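You operate a simulated robot arm through the tools that you are given. There is no shell and no other tool. Be economical: measure what you need, move in short steps, check, and stop when the job is done.

You are at the controls of a simulated two-armed robot. One attempt, no reset.

## Task
Line the flap carton, carry it to the drawer table, fold its flaps shut and lower the white bar.
Fine: use the liner that lies on the table; the carton stands under the white bar.
Where things are to end (x, y in the base frame): flap carton within 50 mm of [1020, 0].
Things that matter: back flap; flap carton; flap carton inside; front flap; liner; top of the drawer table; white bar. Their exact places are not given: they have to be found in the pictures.

The check looks at the end state, three seconds after you hand in, the way a careful person would. Anything else that was tipped, shoved, dropped, spilled or broken makes it a failure. Flat cloth is picked up by pressing the open fingertips on it (5 to 10 N) and closing them slowly along it; thin cloth reads only 2 to 8 mm in the jaws.

## Robot
Two 7-joint arms with fingered hands on one trunk, on a base that drives. Base frame: it is fixed to the floor where the robot stands at the start and does not move with it; the origin is under the middle of the robot, x ahead of it, y to its left, z up. Units: mm, degrees, N and s.
The left shoulder is at the start at [70, 172, 1152], the right one opposite. Places, roughly: back flap [1100, 900, 800]; flap carton [1250, 750, 500]; flap carton inside [1300, 800, 600]; front flap [1500, 700, 700]; top of the drawer table [900, -300, 800]; white bar [1300, 0, 1100]. Payload 5 kg a hand.
The TCP of each hand is the grasp point between the finger pads, 43 mm short of the fingertips. In the tool frame z runs along the fingers and y along their closing line. Largest opening 144 mm; the body of the gripper starts 50 mm behind the TCP. The gripper is a hand of 5 fingers: y runs from the thumb to the fingers, the wrist lies at [-21, -124, -221] in the tool frame, and closing takes about 1.5 s.
Orientation is that of the tool frame in the base frame, as [roll, pitch, yaw] about the fixed x, y, z axes, in that order (R = Rz(yaw) Ry(pitch) Rx(roll)). With the fingers straight down and the wrist toward the robot, the tool's x, y and z point along [0, 1, 0], [1, 0, 0] and [0, 0, -1] of the base frame.

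## Interface
- The arms move only by the tool move_arm. It takes "left_commands", "right_commands" or both (then of equal length, played together; a hand with none holds still); each is a list of rows, each a list of 7 numbers: the turn, a rotation vector about the tool's x, y, z in degrees, then the shift along the tool's x, y, z in mm, then the finger opening in mm, from 0 to 144. In form: [[wx, wy, wz, dx, dy, dz, gripper], ...]. A call has 1 to 8 rows; each row is the pose to reach, as a shift and turn from the pose commanded when the call began, along the tool's axes at that moment. Each row takes 0.2 s and may step no farther than 50 mm and 8.6 degrees from the row before; otherwise, or with a gripper value out of range, the whole call is refused. A pose out of reach is approached as far as the arm can. The call stops where the force on the tool passes 90 N (or 10 N more than at its start, if that is more) or the arm is blocked; 0.2 s more then pass. The fingers move at their own pace (about 45 mm/s each) and stop on an object; they squeeze with about 29 N. The grip force told is the motor's: it shows also when the fingers shut on nothing. Time passes only in rows, and 0.2 s behind the last, so rows that repeat a pose let the fingers close. The reply holds the time, the measured pose of the TCP, the force on the tool along the base axes, the opening and the grip force, in the units named above and with some noise, with the torque about the TCP (base axes, N m) and any sound that the robot's microphone picked up.
- Cameras (640 x 400 px; columns grow to the right, rows downward): "scene" is now at [142.4, -1.4, 1407]; the picture's right is [-0.04, -1.00, 0.00], its down [-0.39, 0.01, -0.92] and it looks along [0.92, -0.03, -0.39] (base axes); focal length 214 px, centre (320, 200). "left" rides on the left gripper at [-86, -108, -168] in its tool frame; the picture's right is [-0.80, -0.28, 0.53], its down [0.54, -0.73, 0.42] and it looks along [0.27, 0.63, 0.73] (tool axes); focal length 275 px, centre (320, 200). "right" rides on the right gripper at [86, -108, -168] in its tool frame; the picture's right is [-0.80, 0.28, -0.53], its down [-0.54, -0.73, 0.42] and it looks along [-0.27, 0.63, 0.73] (tool axes); focal length 275 px, centre (320, 200).
- get_image(camera): a new picture of that camera. No time passes.
- raise_lower(by): slides the trunk up (or, below 0, down) by that many mm; the arms and the scene camera ride with it, the base frame stays. It gives what a move gives, with no picture.
- base_move(legs): drives the robot by 1 to 6 legs, each [ahead, left, turn to the left] in mm, mm and degrees, along the robot's own axes; the way and the turn of a leg run together, so that a leg with both is an arc; at most 1500 mm and 180 degrees a leg. The arms and the cameras ride along, it lands a little off, and it stops where it bumps. It gives what a move gives.
- grasp_type(shape, hand): the hand has 5 fingers and takes this shape, open, in about a second: jaw (thumb against the fingers, like two jaws); tri (thumb and two fingers); tip (a fingertip pinch); poke (one finger out to press); point (the index stretched); flat (the hand flat); cup (the hand cupped); fist (a fist). The gripper value then closes the fingers along that shape, each until it touches; the sizes above hold for jaw. It gives what a move gives, with no picture.
- turn_head(pan, tilt): turns the head with the scene camera to pan (to the left, within 86 degrees either way) and tilt (down, from -29 to 69), counted from straight ahead of the robot. It gives what a move gives.
- locate(camera, pixels): for up to 12 pixels [column, row] of the newest picture of that camera ("zoom" is the newest enlarged one), the place [x, y, z] in the base frame of the surface seen there, good to about 3 mm. No time passes.
- inspect(camera, box): a new picture of the part [left, top, right, bottom] of that camera's present view, enlarged. No time passes.
- close_job(): hands the job in; it is judged then, once.

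Work in short steps. Measure before you move; look again where a grasp or a placing could have gone wrong, and mend it. You have 80 turns and 62 pictures in all, those below and enlarged ones among them. Open the grippers and draw the arms clear of the work before you hand the job in, unless the task says otherwise.

The tools are called after "Call:" as name(argument=value, ...) on one line, values as JSON. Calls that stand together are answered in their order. move_arm: Moves the arms, as the interface text tells. Its arguments: {"type":"object","properties":{"left_commands":{"type":"array","items":{"type":"array","items":{"type":"number"}}},"right_commands":{"type":"array","items":{"type":"array","items":{"type":"number"}}}},"required":[]} The other tools are called the same way: raise_lower (by) slides the trunk up or down; grasp_type (shape, hand) gives the hand a shape; base_move (legs) drives the base; turn_head (pan, tilt) turns the head that bears the scene camera; get_image (camera) takes a picture; locate (camera, pixels) gives the place of the surface under pixels of a picture; inspect (camera, box) takes an enlarged picture of a part of a camera's view; close_job () hands the job in.

At the start:

```text
clock: 0.0
left_ee_pos: [688.4, 430.9, 1351.3]
left_ee_rot: [-180.0, 0.0, 90.0]
left_force: [-0.3, 0.2, 0.0]
left_ft_torque: [0.03, 0.01, -0.03]
left_opening: 143.8
left_finger_force: 0.1
left_shape: jaw
right_ee_pos: [815.6, -175.9, 1366.2]
right_ee_rot: [-180.0, 0.0, 89.9]
right_force: [0.8, -0.4, -0.3]
right_ft_torque: [-0.02, 0.0, 0.0]
right_opening: 143.3
right_finger_force: 0.0
right_shape: jaw
trunk travel left (down, up): [-250.0, 690.0]
robot x, y, heading: [-0.4, 2.1, 0.1]
head pan, tilt: [-2.1, 22.8]
```

scene: 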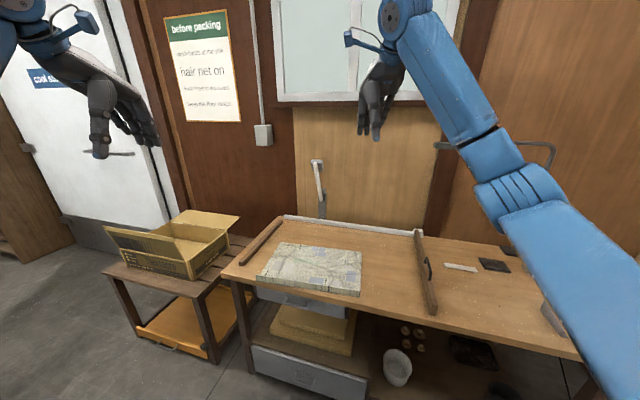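
right: 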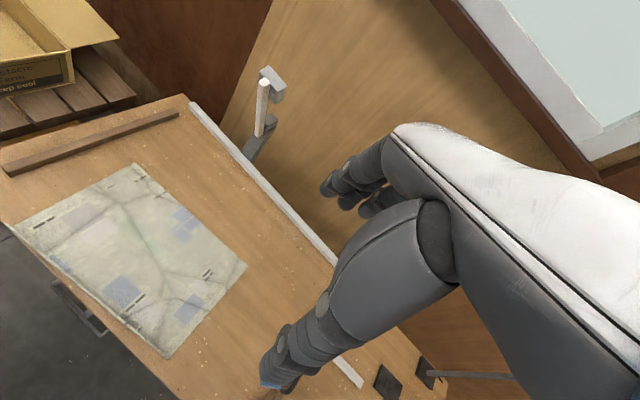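
left: 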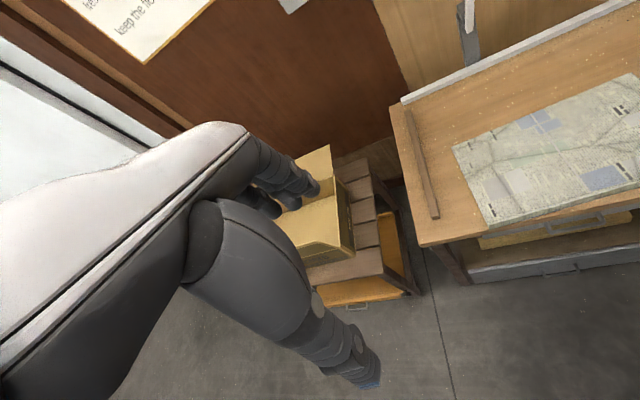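

The scene shows the carton on a side table at about (185,245), the liner at (310,268) and the white bar at (318,180). I measure these and enlarge the key areas first.

Call:
inspect(camera="scene", box=[90, 190, 260, 300])

Call:
locate(camera="scene", pixels=[[280, 243], [361, 252], [359, 294], [257, 282], [310, 268], [318, 162], [322, 215], [104, 228], [189, 278], [240, 216], [177, 220], [229, 230]])

Call:
inspect(camera="scene", box=[250, 140, 410, 300])

```text
3.64 times, centred on (175, 245) of scene
```

zoom: 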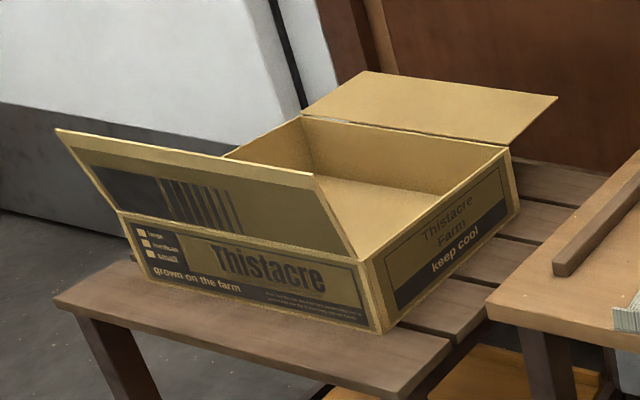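

```text
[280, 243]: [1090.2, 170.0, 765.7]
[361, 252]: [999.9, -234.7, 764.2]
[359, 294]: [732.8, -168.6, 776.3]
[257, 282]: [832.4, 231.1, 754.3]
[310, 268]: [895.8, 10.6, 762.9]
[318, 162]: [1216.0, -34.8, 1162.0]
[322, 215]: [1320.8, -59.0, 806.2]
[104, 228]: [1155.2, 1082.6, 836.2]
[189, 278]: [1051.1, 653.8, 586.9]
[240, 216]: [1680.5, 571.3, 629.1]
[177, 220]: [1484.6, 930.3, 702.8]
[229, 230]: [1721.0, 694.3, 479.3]
```

```text
2.50 times, centred on (330, 220) of scene
```

zoom: 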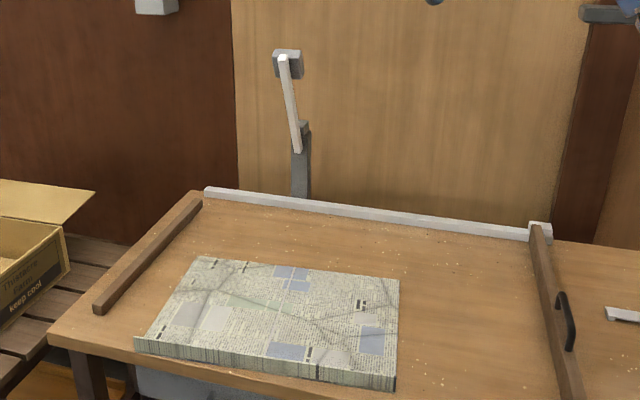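

Next I measure the bar, rails and liner edges in the second zoom.

Call:
locate(camera="zoom", pixels=[[284, 60], [290, 100], [298, 148], [293, 58], [303, 170], [212, 194], [525, 233], [98, 306], [196, 202], [203, 260], [396, 282], [393, 376]])

Call:
locate(camera="zoom", pixels=[[140, 338], [60, 330], [570, 300], [540, 240], [393, 386], [250, 230], [450, 300], [320, 375], [320, 360], [145, 345], [570, 395], [420, 385]])

Call:
turn_head(pan=30, tilt=30)

Call:
get_image(camera="scene")

```text
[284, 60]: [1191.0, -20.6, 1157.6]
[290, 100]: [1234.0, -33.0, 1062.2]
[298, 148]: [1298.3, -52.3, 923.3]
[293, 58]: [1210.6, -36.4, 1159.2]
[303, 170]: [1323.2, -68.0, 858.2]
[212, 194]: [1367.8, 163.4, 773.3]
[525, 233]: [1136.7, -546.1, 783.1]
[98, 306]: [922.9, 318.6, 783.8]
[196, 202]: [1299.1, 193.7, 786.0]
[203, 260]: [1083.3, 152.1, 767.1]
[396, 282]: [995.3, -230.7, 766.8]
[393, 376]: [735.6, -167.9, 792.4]
```

```text
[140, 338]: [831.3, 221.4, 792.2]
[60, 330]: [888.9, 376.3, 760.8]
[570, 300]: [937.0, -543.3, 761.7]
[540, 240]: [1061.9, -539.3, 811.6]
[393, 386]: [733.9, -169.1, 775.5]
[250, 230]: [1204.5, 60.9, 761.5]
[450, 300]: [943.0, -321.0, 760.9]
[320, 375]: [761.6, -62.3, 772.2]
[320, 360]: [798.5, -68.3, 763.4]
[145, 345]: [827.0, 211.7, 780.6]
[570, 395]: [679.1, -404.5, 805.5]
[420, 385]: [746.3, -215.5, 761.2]
```

```text
clock: 1.0
left_ee_pos: [686.6, 431.2, 1350.9]
left_ee_rot: [-179.9, 0.0, 89.9]
left_force: [-0.2, -0.3, 0.8]
left_ft_torque: [-0.01, 0.02, 0.0]
left_opening: 143.5
left_finger_force: 0.2
left_shape: jaw
right_ee_pos: [814.9, -174.3, 1366.3]
right_ee_rot: [180.0, 0.0, 90.0]
right_force: [0.0, 0.0, -0.1]
right_ft_torque: [0.0, 0.0, 0.02]
right_opening: 143.5
right_finger_force: 0.1
right_shape: jaw
trunk travel left (down, up): [-250.0, 690.0]
robot x, y, heading: [2.0, 2.7, -0.0]
head pan, tilt: [30.0, 30.0]
```

```text
56 pictures are left
```

scene: 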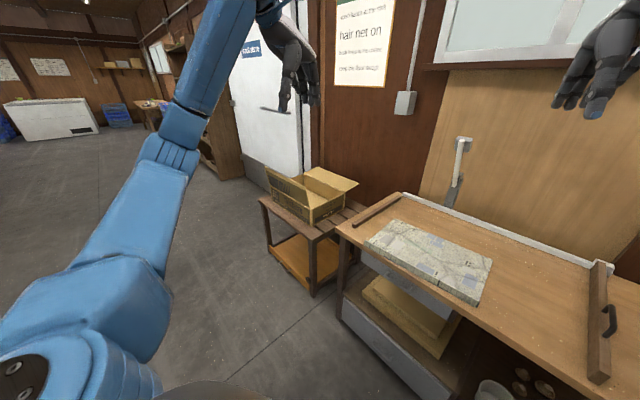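

I enlarge the carton in this view and measure it.

Call:
inspect(camera="scene", box=[240, 150, 380, 300])

```text
2.67 times, centred on (310, 225) of scene
```

zoom: 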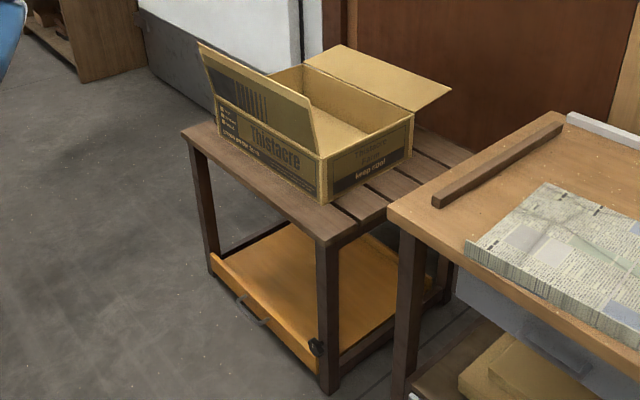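

Call:
locate(camera="zoom", pixels=[[324, 160], [322, 200], [412, 118], [408, 150], [218, 100], [221, 132], [305, 66], [450, 90], [342, 48], [204, 50], [308, 108], [340, 120]])

Call:
locate(camera="zoom", pixels=[[365, 138], [280, 130], [270, 72], [322, 240], [185, 132], [425, 150], [360, 90], [330, 85], [390, 75], [300, 200], [435, 195], [410, 120]])

```text
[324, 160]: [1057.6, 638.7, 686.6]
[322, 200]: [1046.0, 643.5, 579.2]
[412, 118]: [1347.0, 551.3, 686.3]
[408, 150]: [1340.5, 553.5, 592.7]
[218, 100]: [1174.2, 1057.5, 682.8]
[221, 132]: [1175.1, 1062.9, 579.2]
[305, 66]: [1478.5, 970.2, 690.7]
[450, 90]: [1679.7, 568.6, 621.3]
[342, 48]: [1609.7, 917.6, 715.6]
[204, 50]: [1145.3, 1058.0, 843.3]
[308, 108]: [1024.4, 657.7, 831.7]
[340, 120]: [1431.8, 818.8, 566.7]
```

```text
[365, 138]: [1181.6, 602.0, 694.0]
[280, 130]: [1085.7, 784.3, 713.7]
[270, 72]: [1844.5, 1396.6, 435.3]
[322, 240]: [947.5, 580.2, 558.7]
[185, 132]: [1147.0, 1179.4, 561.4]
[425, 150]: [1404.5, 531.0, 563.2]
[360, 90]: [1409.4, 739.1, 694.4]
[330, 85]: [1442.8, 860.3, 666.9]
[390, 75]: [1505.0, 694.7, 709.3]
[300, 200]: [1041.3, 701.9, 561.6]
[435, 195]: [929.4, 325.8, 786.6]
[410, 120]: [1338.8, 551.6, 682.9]
```

Carton rim is at z≈688 (437×303 mm, yaw ≈ -16°), the liner (400×262 mm) has a lip standing at its front edge, and the table is turned by about -17°. I drive in front of the liner, squared up with it.

Call:
base_move(legs=[[303, 171, 0], [0, 0, -15]])

Call:
turn_head(pan=0, tilt=55)

Call:
get_image(camera="scene")

```text
clock: 4.1
left_ee_pos: [1077.6, 412.5, 1350.2]
left_ee_rot: [-180.0, 0.0, 75.1]
left_force: [-0.4, -0.6, -0.7]
left_ft_torque: [0.04, 0.0, -0.03]
left_opening: 143.5
left_finger_force: 0.1
left_shape: jaw
right_ee_pos: [1044.0, -206.2, 1366.9]
right_ee_rot: [180.0, -0.1, 75.1]
right_force: [-0.9, 0.8, -0.1]
right_ft_torque: [0.03, 0.01, -0.02]
right_opening: 143.6
right_finger_force: 0.1
right_shape: jaw
trunk travel left (down, up): [-250.0, 690.0]
robot x, y, heading: [300.9, 172.6, -14.7]
head pan, tilt: [30.0, 30.0]
```

```text
clock: 5.1
left_ee_pos: [1078.0, 412.4, 1350.8]
left_ee_rot: [-179.9, 0.0, 75.2]
left_force: [-0.3, 0.6, 0.2]
left_ft_torque: [0.01, 0.0, -0.04]
left_opening: 143.5
left_finger_force: 0.1
left_shape: jaw
right_ee_pos: [1044.7, -206.2, 1366.6]
right_ee_rot: [-180.0, 0.0, 75.2]
right_force: [0.4, 0.0, 0.8]
right_ft_torque: [0.01, 0.03, 0.01]
right_opening: 143.7
right_finger_force: 0.1
right_shape: jaw
trunk travel left (down, up): [-250.0, 690.0]
robot x, y, heading: [301.0, 170.7, -14.6]
head pan, tilt: [0.0, 55.0]
```

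```text
54 pictures are left
```

scene: 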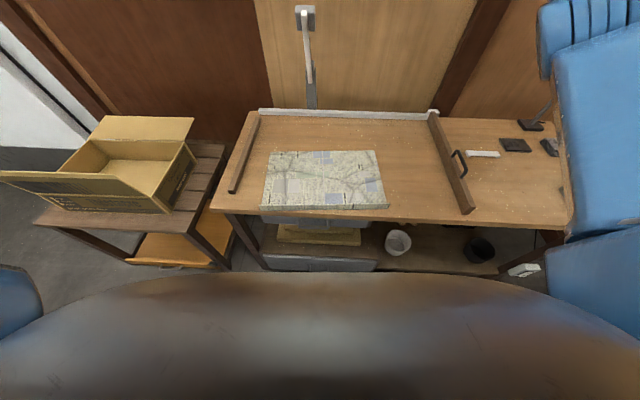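

A clear view of the liner: I enlarge its front edge and measure.

Call:
inspect(camera="scene", box=[240, 100, 410, 225])

Call:
inspect(camera="scene", box=[270, 0, 350, 120])

Call:
locate(camera="scene", pixels=[[263, 204], [263, 208], [280, 205], [300, 206], [325, 206], [350, 206], [370, 206], [386, 206], [380, 151], [270, 152], [325, 196], [325, 201]])

```text
3.20 times, centred on (325, 162) of scene
```

zoom: 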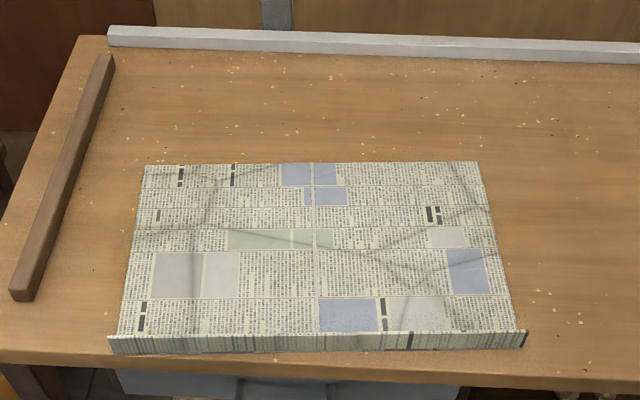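

```text
3.33 times, centred on (310, 60) of scene
```

zoom: 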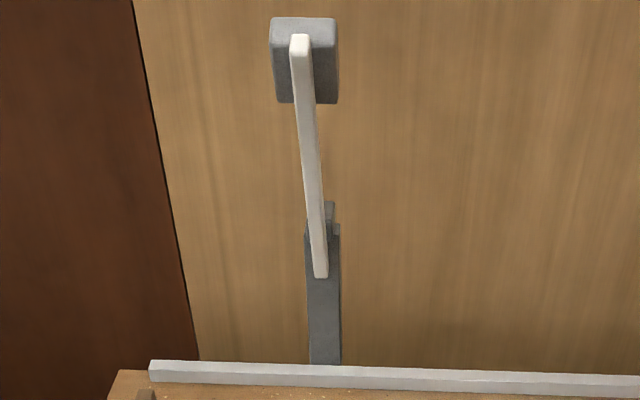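

```text
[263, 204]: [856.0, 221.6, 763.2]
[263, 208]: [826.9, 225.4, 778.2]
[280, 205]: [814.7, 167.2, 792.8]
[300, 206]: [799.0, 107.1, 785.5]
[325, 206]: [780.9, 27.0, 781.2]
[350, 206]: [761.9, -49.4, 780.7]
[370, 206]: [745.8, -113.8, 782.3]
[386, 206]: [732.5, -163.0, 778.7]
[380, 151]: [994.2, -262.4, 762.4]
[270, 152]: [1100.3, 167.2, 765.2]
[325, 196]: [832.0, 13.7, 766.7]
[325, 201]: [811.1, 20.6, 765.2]
```

The lip's top is at z≈790 and runs from (827,225) to (732,-166). I bring both hands above it, at ±130 mm of its middle, keeping the tool yaw of 75°.

Call:
move_arm(left_commands=[[0, 0, 0, -24, -15, 36, 144], [0, 0, 0, -49, -30, 72, 144], [0, 0, 0, -73, -45, 108, 144], [0, 0, 0, -98, -59, 145, 144], [0, 0, 0, -122, -74, 181, 144], [0, 0, 0, -146, -89, 217, 144], [0, 0, 0, -171, -104, 253, 144]], right_commands=[[0, 0, 0, 2, -24, 37, 144], [0, 0, 0, 4, -48, 75, 144], [0, 0, 0, 7, -73, 112, 144], [0, 0, 0, 9, -97, 150, 144], [0, 0, 0, 11, -121, 187, 144], [0, 0, 0, 13, -145, 225, 144], [0, 0, 0, 16, -170, 262, 144]])

Call:
move_arm(left_commands=[[0, 0, 0, -24, -15, 36, 144], [0, 0, 0, -49, -30, 72, 144], [0, 0, 0, -73, -45, 108, 144], [0, 0, 0, -98, -59, 145, 144], [0, 0, 0, -122, -74, 181, 144], [0, 0, 0, -146, -89, 217, 144]], right_commands=[[0, 0, 0, 2, -24, 37, 144], [0, 0, 0, 4, -48, 75, 144], [0, 0, 0, 7, -73, 112, 144], [0, 0, 0, 9, -97, 150, 144], [0, 0, 0, 11, -121, 187, 144], [0, 0, 0, 13, -145, 225, 144]])

Call:
get_image(camera="scene")

```text
clock: 6.7
left_ee_pos: [931.3, 272.7, 1098.4]
left_ee_rot: [-180.0, 0.0, 75.2]
left_force: [-0.1, 0.0, -0.1]
left_ft_torque: [0.0, 0.0, 0.02]
left_opening: 143.6
left_finger_force: 0.0
left_shape: jaw
right_ee_pos: [884.0, -149.2, 1105.3]
right_ee_rot: [-180.0, 0.0, 75.1]
right_force: [1.1, -0.2, 0.6]
right_ft_torque: [0.01, 0.01, -0.02]
right_opening: 143.8
right_finger_force: 0.0
right_shape: jaw
trunk travel left (down, up): [-250.0, 690.0]
robot x, y, heading: [302.0, 170.8, -14.9]
head pan, tilt: [0.0, 55.0]
```

```text
clock: 8.1
left_ee_pos: [827.8, 143.1, 878.0]
left_ee_rot: [180.0, 0.0, 75.2]
left_force: [-0.9, 0.1, -0.5]
left_ft_torque: [0.01, -0.02, 0.02]
left_opening: 143.6
left_finger_force: 0.1
left_shape: jaw
left hand out of reach, approached as far as the arm can: row 4, 5, 6
right_ee_pos: [774.2, -97.7, 873.6]
right_ee_rot: [-180.0, 0.0, 75.1]
right_force: [-0.2, -0.6, 0.0]
right_ft_torque: [-0.01, 0.03, 0.01]
right_opening: 144.0
right_finger_force: 0.1
right_shape: jaw
right hand out of reach, approached as far as the arm can: row 5, 6
trunk travel left (down, up): [-250.0, 690.0]
robot x, y, heading: [301.3, 177.0, -14.8]
head pan, tilt: [0.0, 55.0]
```

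```text
51 pictures are left
```

scene: 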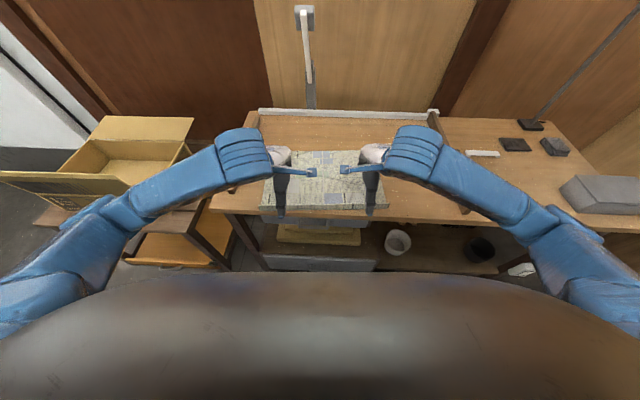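

Both hands hit the arms' folded limit (too close to the shoulders), about 25 mm short. I back the base off by 100 mm.

Call:
base_move(legs=[[-100, 0, 0]])

```text
clock: 9.2
left_ee_pos: [731.8, 168.0, 878.3]
left_ee_rot: [-180.0, 0.0, 75.2]
left_force: [-1.5, -1.3, -0.4]
left_ft_torque: [-0.04, -0.06, 0.01]
left_opening: 143.9
left_finger_force: 0.0
left_shape: jaw
right_ee_pos: [678.0, -71.8, 875.4]
right_ee_rot: [-179.9, 0.0, 75.2]
right_force: [-0.1, -0.8, 1.0]
right_ft_torque: [-0.03, -0.01, -0.03]
right_opening: 143.8
right_finger_force: 0.1
right_shape: jaw
trunk travel left (down, up): [-250.0, 690.0]
robot x, y, heading: [208.1, 194.5, -15.0]
head pan, tilt: [0.0, 55.0]
```

Now both hands move forward ~76 mm over the lip, staying above it, to see where they land.

Call:
move_arm(left_commands=[[0, 0, 0, 6, 39, 0, 144], [0, 0, 0, 13, 78, 0, 144], [0, 0, 0, 13, 78, 25, 144]], right_commands=[[0, 0, 0, -3, 37, 0, 144], [0, 0, 0, -7, 74, 0, 144], [0, 0, 0, -7, 74, 25, 144]])

Call:
get_image(camera="left")

Call:
get_image(camera="right")

```text
clock: 10.0
left_ee_pos: [811.1, 159.7, 853.8]
left_ee_rot: [180.0, 0.0, 75.2]
left_force: [-0.5, 0.6, -0.3]
left_ft_torque: [0.02, 0.02, -0.02]
left_opening: 143.9
left_finger_force: 0.0
left_shape: jaw
right_ee_pos: [748.2, -98.0, 850.2]
right_ee_rot: [-180.0, 0.0, 75.2]
right_force: [0.4, -0.6, 0.1]
right_ft_torque: [0.03, 0.01, -0.02]
right_opening: 143.9
right_finger_force: 0.1
right_shape: jaw
trunk travel left (down, up): [-250.0, 690.0]
robot x, y, heading: [205.4, 197.3, -15.0]
head pan, tilt: [0.0, 55.0]
```

```text
50 pictures are left
```

left: 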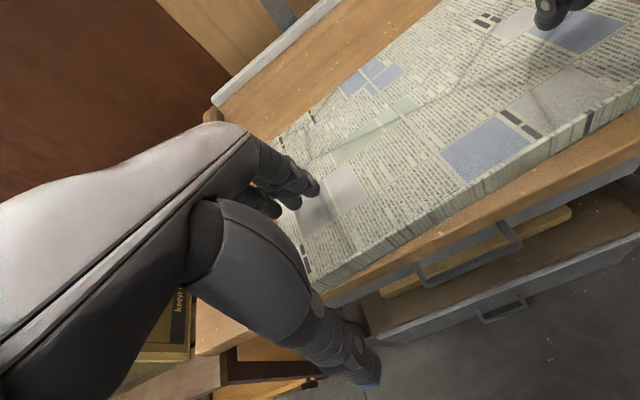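

```text
49 pictures are left
```

right: 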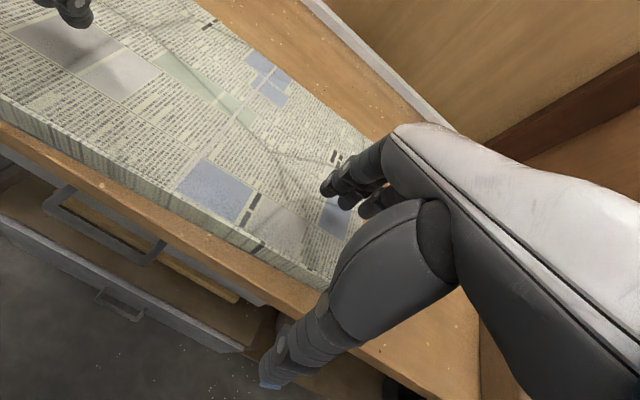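

The hands straddle the lip. I lower until the tips are just above the cloth (z≈811) and then close slowly.

Call:
move_arm(left_commands=[[0, 0, 0, 0, 0, 22, 144], [0, 0, 0, 0, 0, 41, 144], [0, 0, 0, 0, 0, 42, 110], [0, 0, 0, 0, 0, 42, 80], [0, 0, 0, 0, 0, 42, 50], [0, 0, 0, 0, 0, 42, 30]], right_commands=[[0, 0, 0, 0, 0, 20, 144], [0, 0, 0, 0, 0, 37, 144], [0, 0, 0, 0, 0, 38, 110], [0, 0, 0, 0, 0, 38, 80], [0, 0, 0, 0, 0, 38, 50], [0, 0, 0, 0, 0, 38, 30]])

Call:
move_arm(left_commands=[[0, 0, 0, 0, 0, 0, 20], [0, 0, 0, 0, 0, 0, 10], [0, 0, 0, 0, 0, 0, 0], [0, 0, 0, 0, 0, 0, 0], [0, 0, 0, 0, 0, 0, 0], [0, 0, 0, 0, 0, 0, 0], [0, 0, 0, 0, 0, 0, 0]], right_commands=[[0, 0, 0, 0, 0, 0, 20], [0, 0, 0, 0, 0, 0, 10], [0, 0, 0, 0, 0, 0, 0], [0, 0, 0, 0, 0, 0, 0], [0, 0, 0, 0, 0, 0, 0], [0, 0, 0, 0, 0, 0, 0], [0, 0, 0, 0, 0, 0, 0]])

Call:
get_image(camera="left")

```text
clock: 11.4
left_ee_pos: [810.6, 160.2, 810.8]
left_ee_rot: [-179.9, 0.0, 75.2]
left_force: [-0.3, -0.5, 0.3]
left_ft_torque: [-0.01, 0.01, -0.01]
left_opening: 60.5
left_finger_force: 0.1
left_shape: jaw
right_ee_pos: [748.0, -98.2, 811.8]
right_ee_rot: [-179.8, 0.0, 75.2]
right_force: [0.2, 0.0, -1.1]
right_ft_torque: [-0.03, 0.0, 0.0]
right_opening: 60.8
right_finger_force: 0.0
right_shape: jaw
trunk travel left (down, up): [-250.0, 690.0]
robot x, y, heading: [205.3, 195.8, -15.1]
head pan, tilt: [0.0, 55.0]
```

```text
clock: 13.0
left_ee_pos: [810.5, 161.4, 811.5]
left_ee_rot: [-179.9, 0.0, 75.2]
left_force: [0.8, -0.3, -0.1]
left_ft_torque: [-0.03, -0.05, -0.12]
left_opening: 0.0
left_finger_force: 29.0
left_shape: jaw
right_ee_pos: [746.7, -97.4, 811.8]
right_ee_rot: [-180.0, 0.0, 75.2]
right_force: [0.0, -0.4, 0.3]
right_ft_torque: [-0.05, 0.01, 0.16]
right_opening: 0.2
right_finger_force: 28.9
right_shape: jaw
trunk travel left (down, up): [-250.0, 690.0]
robot x, y, heading: [210.7, 195.4, -14.9]
head pan, tilt: [0.0, 55.0]
```

```text
48 pictures are left
```

left: 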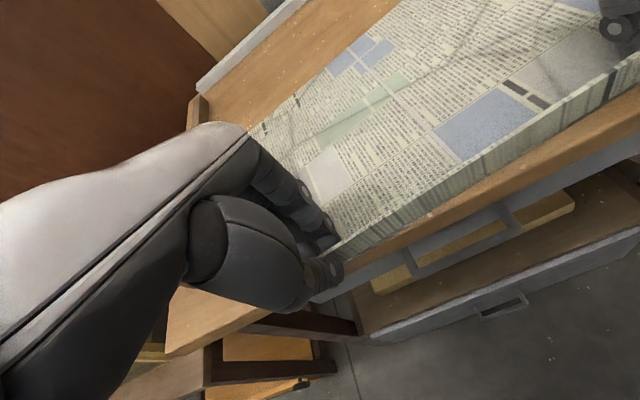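

The opening reads 0, so the cloth may not be held. I look closely at both fingertips.

Call:
inspect(camera="left", box=[240, 150, 440, 320])

Call:
inspect(camera="right", box=[230, 150, 430, 340])

```text
2.35 times, centred on (340, 235) of left
```

zoom: 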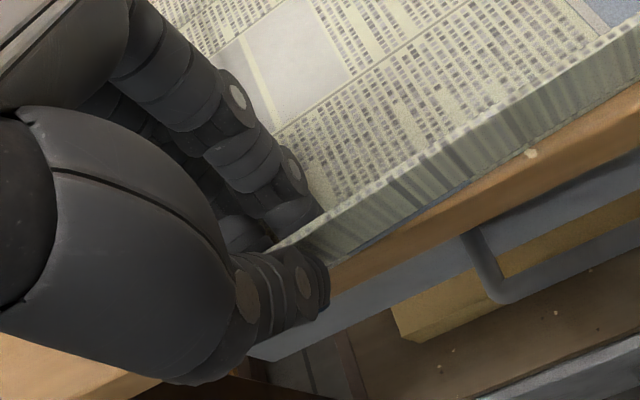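

```text
2.11 times, centred on (330, 245) of right
```

zoom: 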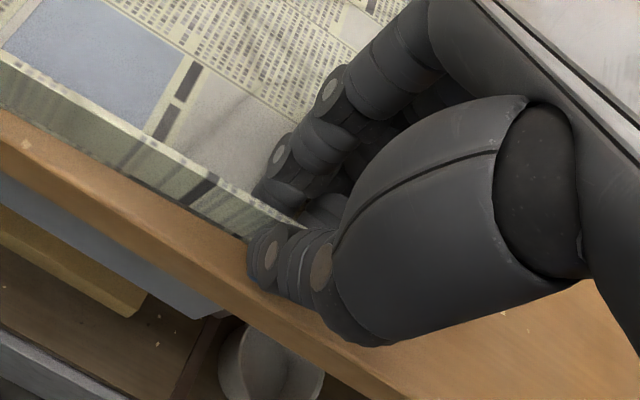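

The lip lies visibly between thumb and fingers in both hands. A 25 mm test lift will tell.

Call:
move_arm(left_commands=[[0, 0, 0, 0, 0, -10, 0], [0, 0, 0, 0, 0, -25, 0], [0, 0, 0, 0, 0, -40, 0]], right_commands=[[0, 0, 0, 0, 0, -10, 0], [0, 0, 0, 0, 0, -25, 0], [0, 0, 0, 0, 0, -40, 0]])

Call:
get_image(camera="left")

```text
clock: 13.8
left_ee_pos: [811.3, 161.7, 851.7]
left_ee_rot: [-179.9, -0.1, 75.2]
left_force: [0.2, 1.4, -1.2]
left_ft_torque: [0.05, 0.01, -0.15]
left_opening: 0.0
left_finger_force: 28.8
left_shape: jaw
right_ee_pos: [748.4, -97.2, 851.7]
right_ee_rot: [-179.9, 0.0, 75.2]
right_force: [-1.5, -1.4, 0.2]
right_ft_torque: [-0.05, 0.06, 0.19]
right_opening: 0.0
right_finger_force: 29.6
right_shape: jaw
trunk travel left (down, up): [-250.0, 690.0]
robot x, y, heading: [209.6, 198.2, -14.8]
head pan, tilt: [0.0, 55.0]
```

```text
45 pictures are left
```

left: 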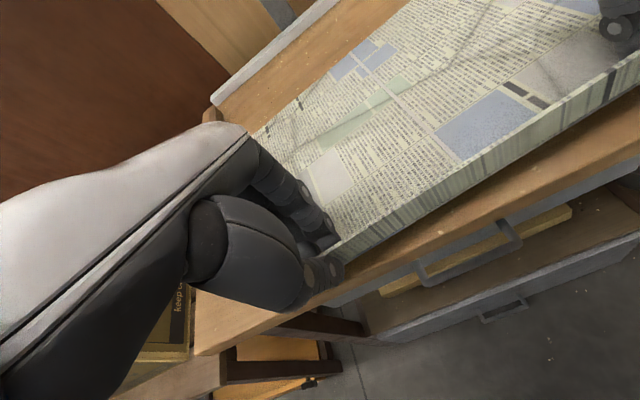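

The lip kept its place relative to the fingers while the table shifted; I verify by height.

Call:
locate(camera="left", pixels=[[400, 210], [480, 160], [350, 190], [480, 70], [350, 85], [560, 110]])

```text
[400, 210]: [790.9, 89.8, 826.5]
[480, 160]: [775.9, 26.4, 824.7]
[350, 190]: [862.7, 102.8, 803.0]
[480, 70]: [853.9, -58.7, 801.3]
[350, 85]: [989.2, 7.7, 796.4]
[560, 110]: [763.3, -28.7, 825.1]
```

It is held (lip at z 825, sheet off the table). I raise the trunk by 300 mm and look.

Call:
raise_lower(by=300)

Call:
get_image(camera="scene")

Call:
get_image(camera="left")

```text
clock: 16.8
left_ee_pos: [810.4, 160.5, 1152.3]
left_ee_rot: [-180.0, 0.0, 75.2]
left_force: [0.7, 3.0, -0.4]
left_ft_torque: [0.1, 0.0, -0.14]
left_opening: 0.0
left_finger_force: 28.7
left_shape: jaw
right_ee_pos: [749.5, -97.2, 1151.4]
right_ee_rot: [-179.9, 0.0, 75.2]
right_force: [-1.1, -2.9, 0.2]
right_ft_torque: [-0.12, 0.07, 0.17]
right_opening: 0.2
right_finger_force: 28.9
right_shape: jaw
trunk travel left (down, up): [-550.0, 390.0]
robot x, y, heading: [205.8, 200.1, -14.7]
head pan, tilt: [0.0, 55.0]
```

```text
44 pictures are left
```

scene: 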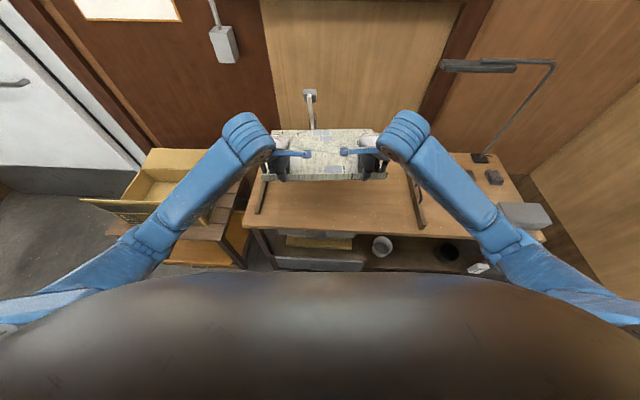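

```text
43 pictures are left
```

left: 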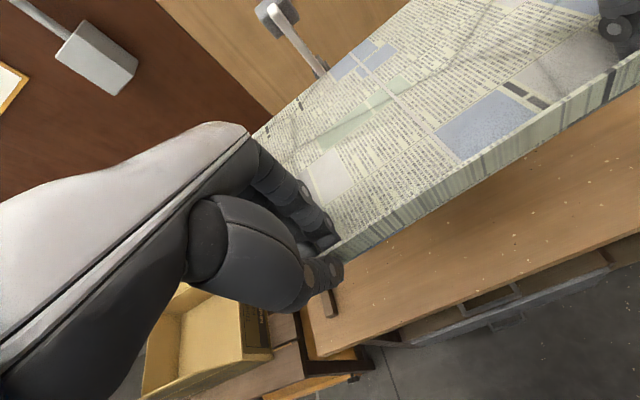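

The liner is a stiff sheet and stays level, so I can lower it in like a plate. I drive left to in front of the carton, 100 mm short of the final place, holding it high.

Call:
base_move(legs=[[75, 901, 0], [0, 0, -2.7]])

Call:
get_image(camera="scene")

```text
clock: 21.9
left_ee_pos: [1114.3, 977.5, 1150.9]
left_ee_rot: [-179.9, 0.0, 72.2]
left_force: [1.3, 3.1, -1.0]
left_ft_torque: [0.05, -0.04, -0.1]
left_opening: 0.2
left_finger_force: 29.3
left_shape: jaw
right_ee_pos: [1038.8, 723.6, 1151.3]
right_ee_rot: [-179.9, 0.0, 72.2]
right_force: [-1.1, -2.3, -0.4]
right_ft_torque: [-0.09, 0.05, 0.14]
right_opening: 0.0
right_finger_force: 28.9
right_shape: jaw
trunk travel left (down, up): [-550.0, 390.0]
robot x, y, heading: [514.5, 1044.8, -18.0]
head pan, tilt: [0.0, 55.0]
```

```text
42 pictures are left
```

scene: 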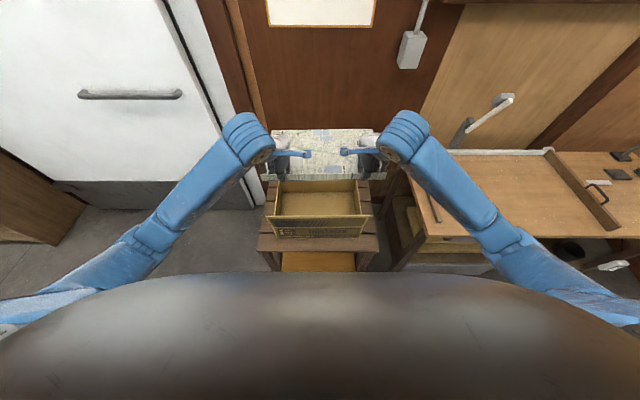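

Carton now visible below the held liner; I enlarge and measure its corners from here.

Call:
inspect(camera="scene", box=[255, 120, 385, 250])

```text
3.08 times, centred on (320, 185) of scene
```

zoom: 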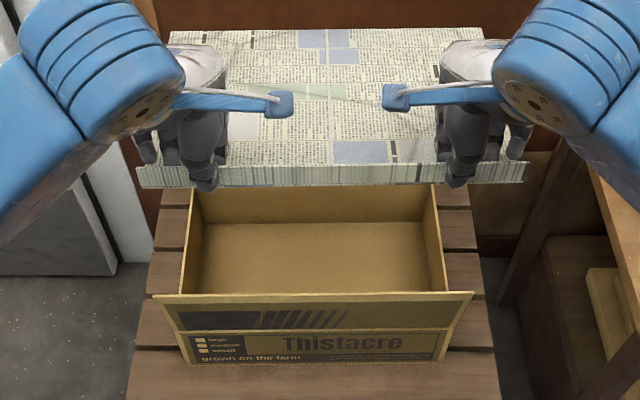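

Call:
locate(camera="zoom", pixels=[[204, 224], [430, 224], [191, 200], [436, 200], [316, 224], [158, 297], [470, 294], [138, 180], [528, 172], [181, 331], [452, 331], [316, 260]])

Call:
locate(camera="zoom", pixels=[[185, 225], [180, 275], [447, 275], [443, 240], [188, 280], [440, 280], [206, 240], [430, 240], [188, 186], [170, 35], [482, 32], [316, 190]])

```text
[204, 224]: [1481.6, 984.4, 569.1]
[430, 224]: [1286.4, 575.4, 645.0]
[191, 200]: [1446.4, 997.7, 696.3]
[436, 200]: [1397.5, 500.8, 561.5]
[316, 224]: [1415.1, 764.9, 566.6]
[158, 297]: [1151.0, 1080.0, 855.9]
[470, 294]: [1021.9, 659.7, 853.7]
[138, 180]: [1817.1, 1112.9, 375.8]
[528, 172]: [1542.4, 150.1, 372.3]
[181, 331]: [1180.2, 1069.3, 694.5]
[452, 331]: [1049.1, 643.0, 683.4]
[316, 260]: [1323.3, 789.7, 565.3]
```

```text
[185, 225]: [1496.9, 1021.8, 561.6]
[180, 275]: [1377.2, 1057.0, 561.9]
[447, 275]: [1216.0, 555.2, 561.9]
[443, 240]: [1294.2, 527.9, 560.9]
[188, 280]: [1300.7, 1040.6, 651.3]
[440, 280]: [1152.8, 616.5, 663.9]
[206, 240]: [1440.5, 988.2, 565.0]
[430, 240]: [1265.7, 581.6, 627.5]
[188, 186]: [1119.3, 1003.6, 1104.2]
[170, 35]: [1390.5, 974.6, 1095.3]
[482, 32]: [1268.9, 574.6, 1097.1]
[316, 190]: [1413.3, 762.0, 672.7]
```

Carton centre comes out near (1267,815), yaw -17°, inner ≈ 445×310, and the liner is at matching yaw. I drive 118 ahead and 24 left, then tilt both hands 29° about tool x so the liner's back edge dips and the wrists clear the front flap.

Call:
base_move(legs=[[118, 24, 0]])

Call:
move_arm(left_commands=[[7.2, 0, 0, 0, 0, 0, 0], [14.4, 0, 0, 0, 0, 0, 0], [21.6, 0, 0, 0, 0, 0, 0], [29, 0, 0, 0, 0, 0, 0]], right_commands=[[7.2, 0, 0, 0, 0, 0, 0], [14.4, 0, 0, 0, 0, 0, 0], [21.6, 0, 0, 0, 0, 0, 0], [29, 0, 0, 0, 0, 0, 0]])

Call:
get_image(camera="left")

```text
clock: 23.2
left_ee_pos: [1233.0, 964.2, 1150.3]
left_ee_rot: [180.0, 0.0, 72.2]
left_force: [1.6, 1.7, -0.1]
left_ft_torque: [0.05, 0.0, -0.14]
left_opening: 0.0
left_finger_force: 28.9
left_shape: jaw
right_ee_pos: [1157.3, 708.3, 1151.9]
right_ee_rot: [-180.0, 0.0, 72.2]
right_force: [-0.5, -2.5, -0.1]
right_ft_torque: [-0.07, 0.03, 0.18]
right_opening: 0.2
right_finger_force: 28.9
right_shape: jaw
trunk travel left (down, up): [-550.0, 390.0]
robot x, y, heading: [632.0, 1031.7, -17.7]
head pan, tilt: [0.0, 55.0]
```

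```text
clock: 24.2
left_ee_pos: [1233.9, 963.1, 1151.2]
left_ee_rot: [-150.8, -0.1, 72.1]
left_force: [0.5, -0.5, -0.6]
left_ft_torque: [-0.12, 0.04, -0.11]
left_opening: 0.2
left_finger_force: 28.8
left_shape: jaw
right_ee_pos: [1160.0, 708.4, 1150.6]
right_ee_rot: [-150.8, 0.0, 72.2]
right_force: [-0.4, 0.6, -0.6]
right_ft_torque: [0.05, 0.05, 0.17]
right_opening: 0.0
right_finger_force: 28.9
right_shape: jaw
trunk travel left (down, up): [-550.0, 390.0]
robot x, y, heading: [636.8, 1027.7, -17.7]
head pan, tilt: [0.0, 55.0]
```

```text
40 pictures are left
```

left: 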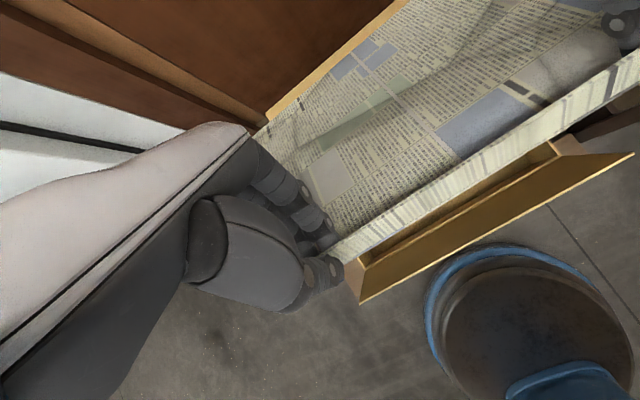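

Hands' middle is at (1197,836), as planned. I check the tilted sheet's edges and the carton front rim.

Call:
locate(camera="left", pixels=[[268, 125], [395, 18], [420, 235], [600, 95], [362, 268], [553, 148]])

Call:
get_image(camera="scene")

```text
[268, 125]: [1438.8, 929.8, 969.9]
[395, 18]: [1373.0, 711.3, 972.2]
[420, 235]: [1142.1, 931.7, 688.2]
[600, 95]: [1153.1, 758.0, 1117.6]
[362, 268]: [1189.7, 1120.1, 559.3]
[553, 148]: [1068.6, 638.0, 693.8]
```

```text
39 pictures are left
```

scene: 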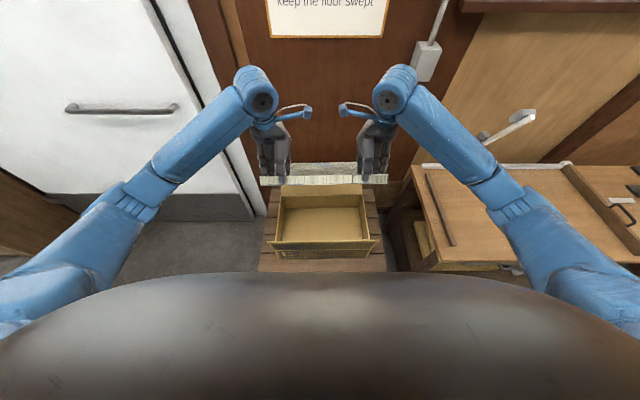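

Back edge is at u=+130 of the carton centre and z≈971, as planned. I lower 300 mm and check before entering.

Call:
raise_lower(by=-300)

Call:
get_image(camera="left")

Call:
get_image(camera="scene")

```text
clock: 27.2
left_ee_pos: [1233.4, 963.7, 851.5]
left_ee_rot: [-150.9, 0.0, 72.2]
left_force: [0.1, -0.4, -0.5]
left_ft_torque: [-0.14, 0.03, -0.1]
left_opening: 0.0
left_finger_force: 28.9
left_shape: jaw
right_ee_pos: [1158.2, 709.1, 851.5]
right_ee_rot: [-150.8, 0.0, 72.1]
right_force: [-0.5, 0.5, -0.8]
right_ft_torque: [0.06, -0.01, 0.17]
right_opening: 0.0
right_finger_force: 28.5
right_shape: jaw
trunk travel left (down, up): [-250.0, 690.0]
robot x, y, heading: [631.1, 1031.6, -17.9]
head pan, tilt: [0.0, 55.0]
```

```text
38 pictures are left
```

left: 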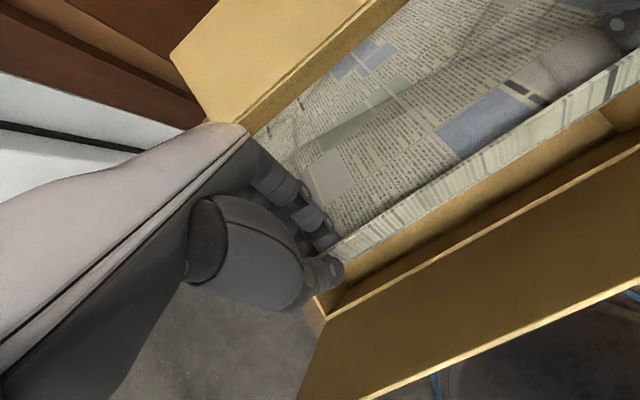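

```text
37 pictures are left
```

scene: 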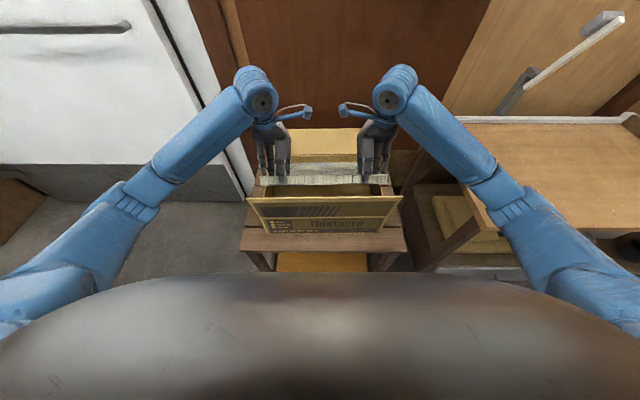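

Well centred and clear of the flaps. I lower another 85 mm.

Call:
raise_lower(by=-85)

Call:
get_image(camera="right")

```text
clock: 28.4
left_ee_pos: [1233.8, 964.1, 767.2]
left_ee_rot: [-151.0, 0.0, 72.2]
left_force: [0.2, -0.7, -0.6]
left_ft_torque: [-0.12, 0.03, -0.07]
left_opening: 0.2
left_finger_force: 28.5
left_shape: jaw
right_ee_pos: [1158.1, 708.7, 766.4]
right_ee_rot: [-151.0, -0.1, 72.1]
right_force: [0.6, 0.5, -0.4]
right_ft_torque: [0.09, 0.01, 0.19]
right_opening: 0.0
right_finger_force: 29.2
right_shape: jaw
trunk travel left (down, up): [-165.0, 775.0]
robot x, y, heading: [632.3, 1032.7, -17.7]
head pan, tilt: [0.0, 55.0]
```

```text
36 pictures are left
```

right: 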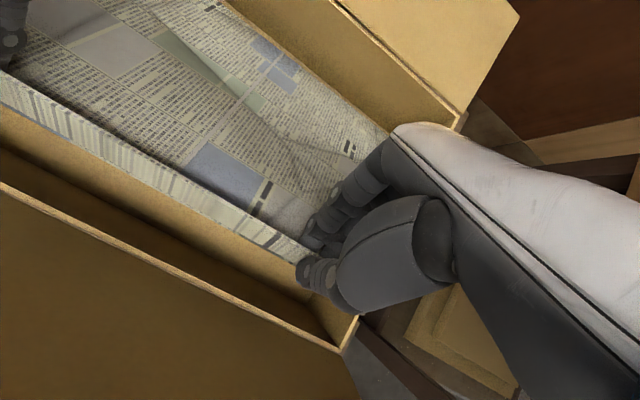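

The liner is inside, its back edge about 20 mm above the floor. I lower 16 mm more, then open the fingers and see it settle.

Call:
raise_lower(by=-16)

Call:
move_arm(left_commands=[[0, 0, 0, 0, 0, 0, 10], [0, 0, 0, 0, 0, 0, 20], [0, 0, 0, 0, 0, 0, 30], [0, 0, 0, 0, 0, 0, 40], [0, 0, 0, 0, 0, 0, 50], [0, 0, 0, 0, 0, 0, 50]], right_commands=[[0, 0, 0, 0, 0, 0, 10], [0, 0, 0, 0, 0, 0, 20], [0, 0, 0, 0, 0, 0, 30], [0, 0, 0, 0, 0, 0, 40], [0, 0, 0, 0, 0, 0, 50], [0, 0, 0, 0, 0, 0, 50]])

Call:
raise_lower(by=330)

Call:
get_image(camera="right")

```text
clock: 29.0
left_ee_pos: [1233.6, 963.8, 750.9]
left_ee_rot: [-151.0, 0.0, 72.2]
left_force: [-0.5, -1.4, 0.1]
left_ft_torque: [-0.14, -0.01, -0.11]
left_opening: 0.3
left_finger_force: 28.7
left_shape: jaw
right_ee_pos: [1157.9, 708.5, 751.0]
right_ee_rot: [-151.0, 0.0, 72.2]
right_force: [0.0, 0.1, 0.4]
right_ft_torque: [0.03, -0.01, 0.18]
right_opening: 0.2
right_finger_force: 29.1
right_shape: jaw
trunk travel left (down, up): [-149.0, 791.0]
robot x, y, heading: [633.1, 1029.3, -17.7]
head pan, tilt: [0.0, 55.0]
```

```text
clock: 30.4
left_ee_pos: [1233.0, 965.2, 749.0]
left_ee_rot: [-150.9, -0.1, 72.1]
left_force: [-0.1, -0.6, 0.6]
left_ft_torque: [0.02, 0.03, 0.01]
left_opening: 49.7
left_finger_force: 0.1
left_shape: jaw
right_ee_pos: [1158.6, 709.4, 750.5]
right_ee_rot: [-150.9, 0.0, 72.0]
right_force: [0.5, -0.7, 0.1]
right_ft_torque: [-0.01, 0.01, 0.01]
right_opening: 49.4
right_finger_force: 0.0
right_shape: jaw
trunk travel left (down, up): [-149.0, 791.0]
robot x, y, heading: [634.6, 1030.6, -17.5]
head pan, tilt: [0.0, 55.0]
```

```text
clock: 33.7
left_ee_pos: [1233.5, 963.7, 1079.2]
left_ee_rot: [-150.9, 0.0, 72.3]
left_force: [1.5, -0.3, 0.5]
left_ft_torque: [-0.02, 0.01, -0.01]
left_opening: 49.6
left_finger_force: 0.1
left_shape: jaw
right_ee_pos: [1159.2, 709.0, 1082.4]
right_ee_rot: [-150.9, -0.1, 72.0]
right_force: [0.4, 0.1, 0.3]
right_ft_torque: [0.0, -0.01, -0.02]
right_opening: 49.5
right_finger_force: 0.1
right_shape: jaw
trunk travel left (down, up): [-479.0, 461.0]
robot x, y, heading: [634.2, 1028.8, -17.9]
head pan, tilt: [0.0, 55.0]
```

```text
35 pictures are left
```

right: 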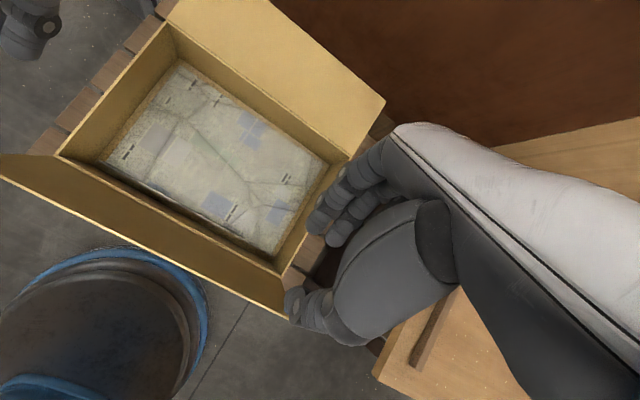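

The liner lies flat in the carton. I measure the carton's rim from this view for the end-wall grasps.

Call:
locate(camera="right", pixels=[[60, 154], [280, 272], [344, 155], [170, 22], [115, 90], [312, 214], [105, 160], [272, 252], [4, 178], [384, 102], [200, 150], [262, 82]])

Call:
inspect(camera="right", box=[0, 0, 400, 320])

```text
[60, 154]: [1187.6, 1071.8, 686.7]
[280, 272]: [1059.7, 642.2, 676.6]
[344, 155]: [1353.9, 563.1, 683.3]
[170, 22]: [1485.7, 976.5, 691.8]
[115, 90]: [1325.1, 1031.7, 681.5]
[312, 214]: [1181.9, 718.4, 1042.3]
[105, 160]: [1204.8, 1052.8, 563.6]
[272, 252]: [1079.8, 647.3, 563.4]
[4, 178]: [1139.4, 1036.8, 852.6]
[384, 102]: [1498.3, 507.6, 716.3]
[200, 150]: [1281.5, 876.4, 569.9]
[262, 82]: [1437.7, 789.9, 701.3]
```

```text
1.25 times, centred on (200, 160) of right
```

zoom: 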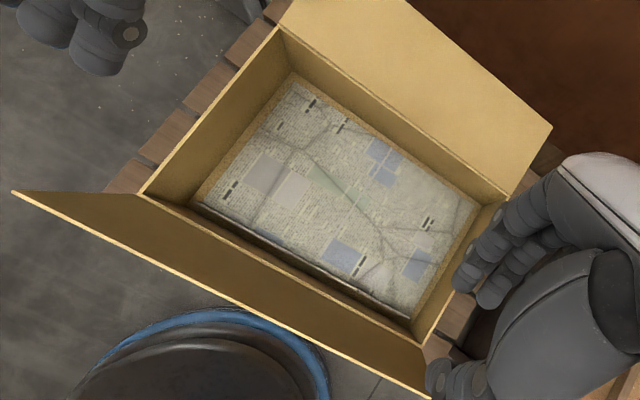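

Rim corners give carton centre (1272,813), yaw -17.1°, end-wall middles at about (1337,1023) and (1207,603). I check how far the base is from the side table before closing in.

Call:
locate(camera="right", pixels=[[90, 252], [150, 252], [200, 300], [100, 262], [60, 285], [20, 170], [240, 330], [150, 330]])

```text
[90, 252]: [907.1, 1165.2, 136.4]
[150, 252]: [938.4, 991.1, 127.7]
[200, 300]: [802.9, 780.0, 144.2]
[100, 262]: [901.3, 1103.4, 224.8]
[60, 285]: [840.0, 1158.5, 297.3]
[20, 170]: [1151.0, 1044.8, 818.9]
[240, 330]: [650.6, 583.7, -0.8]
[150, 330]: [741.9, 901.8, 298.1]
```

The base front is ~130 mm from the table, so I advance 70 mm; then untilt both hands.

Call:
base_move(legs=[[70, 0, 0]])

Call:
move_arm(left_commands=[[-7.2, 0, 0, 0, 0, 0, 60], [-14.4, 0, 0, 0, 0, 0, 70], [-21.6, 0, 0, 0, 0, 0, 80], [-29, 0, 0, 0, 0, 0, 80]], right_commands=[[-7.2, 0, 0, 0, 0, 0, 60], [-14.4, 0, 0, 0, 0, 0, 70], [-21.6, 0, 0, 0, 0, 0, 80], [-29, 0, 0, 0, 0, 0, 80]])

Call:
move_arm(left_commands=[[0, 0, 8.2, 14, 0, 0, 80], [0, 0, 16.4, 28, 0, 0, 80], [0, 0, 24.6, 42, 0, 0, 80], [0, 0, 32.8, 56, 0, 0, 80], [0, 0, 41, 70, 0, 0, 80], [0, 0, 49.2, 84, 0, 0, 80]], right_commands=[[0, 0, -8.2, -14, 0, 0, 80], [0, 0, -16.4, -28, 0, 0, 80], [0, 0, -24.6, -42, 0, 0, 80], [0, 0, -32.8, -56, 0, 0, 80], [0, 0, -41, -70, 0, 0, 80], [0, 0, -49.2, -84, 0, 0, 80]])

Call:
move_arm(left_commands=[[0, 0, 8.2, 0, 0, 0, 80], [0, 0, 16.4, 0, 0, 0, 80], [0, 0, 24.6, 0, 0, 0, 80], [0, 0, 32.8, 0, 0, 0, 80], [0, 0, 40.4, 0, 0, 0, 80]], right_commands=[[0, 0, -8.2, 0, 0, 0, 80], [0, 0, -16.4, 0, 0, 0, 80], [0, 0, -24.6, 0, 0, 0, 80], [0, 0, -32.8, 0, 0, 0, 80], [0, 0, -40.4, 0, 0, 0, 80]])

```text
clock: 34.7
left_ee_pos: [1295.6, 943.1, 1082.3]
left_ee_rot: [-151.1, 0.0, 72.2]
left_force: [-0.7, 0.3, -0.2]
left_ft_torque: [-0.01, -0.05, 0.02]
left_opening: 49.8
left_finger_force: 0.0
left_shape: jaw
right_ee_pos: [1220.1, 688.9, 1082.4]
right_ee_rot: [-151.1, 0.0, 72.2]
right_force: [-0.7, 0.7, 1.1]
right_ft_torque: [-0.01, -0.06, -0.02]
right_opening: 49.6
right_finger_force: 0.0
right_shape: jaw
trunk travel left (down, up): [-479.0, 461.0]
robot x, y, heading: [694.6, 1012.5, -17.4]
head pan, tilt: [0.0, 55.0]
```

```text
clock: 35.7
left_ee_pos: [1296.3, 943.8, 1082.1]
left_ee_rot: [179.8, -0.2, 72.3]
left_force: [-0.4, -0.4, 1.0]
left_ft_torque: [-0.04, -0.05, 0.03]
left_opening: 79.7
left_finger_force: 0.0
left_shape: jaw
right_ee_pos: [1220.3, 689.6, 1082.2]
right_ee_rot: [179.8, 0.0, 72.1]
right_force: [-2.1, 0.6, 0.6]
right_ft_torque: [-0.01, -0.08, -0.03]
right_opening: 79.7
right_finger_force: 0.2
right_shape: jaw
trunk travel left (down, up): [-479.0, 461.0]
robot x, y, heading: [695.3, 1011.3, -17.9]
head pan, tilt: [0.0, 55.0]
```

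```text
clock: 37.1
left_ee_pos: [1324.1, 1023.6, 1081.0]
left_ee_rot: [-179.9, -0.1, 22.9]
left_force: [0.0, 0.2, -0.1]
left_ft_torque: [-0.02, 0.0, -0.01]
left_opening: 79.7
left_finger_force: 0.2
left_shape: jaw
right_ee_pos: [1197.2, 606.9, 1081.4]
right_ee_rot: [-180.0, 0.0, 121.5]
right_force: [-0.8, -0.1, 0.0]
right_ft_torque: [-0.01, 0.06, 0.02]
right_opening: 79.8
right_finger_force: 0.0
right_shape: jaw
trunk travel left (down, up): [-479.0, 461.0]
robot x, y, heading: [698.2, 1006.7, -17.7]
head pan, tilt: [0.0, 55.0]
```

```text
clock: 38.3
left_ee_pos: [1325.1, 1024.2, 1080.3]
left_ee_rot: [-179.9, 0.1, -17.5]
left_force: [0.2, -0.8, 0.7]
left_ft_torque: [-0.01, 0.0, -0.01]
left_opening: 79.6
left_finger_force: 0.0
left_shape: jaw
right_ee_pos: [1198.2, 607.0, 1079.8]
right_ee_rot: [-180.0, -0.1, 161.9]
right_force: [-0.4, -0.7, -0.9]
right_ft_torque: [0.0, 0.02, -0.02]
right_opening: 79.9
right_finger_force: 0.2
right_shape: jaw
trunk travel left (down, up): [-479.0, 461.0]
robot x, y, heading: [696.5, 1010.2, -18.2]
head pan, tilt: [0.0, 55.0]
```

Hands are over the end walls (v≈±218). I check with both hand cameras before descending.

Call:
get_image(camera="left")

Call:
get_image(camera="right")

```text
33 pictures are left
```

left: 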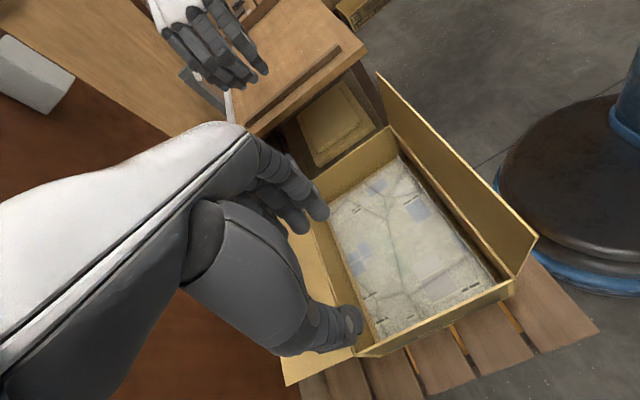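

```text
32 pictures are left
```

right: 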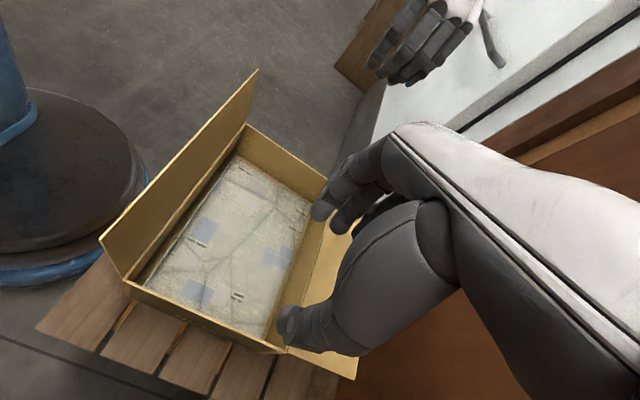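

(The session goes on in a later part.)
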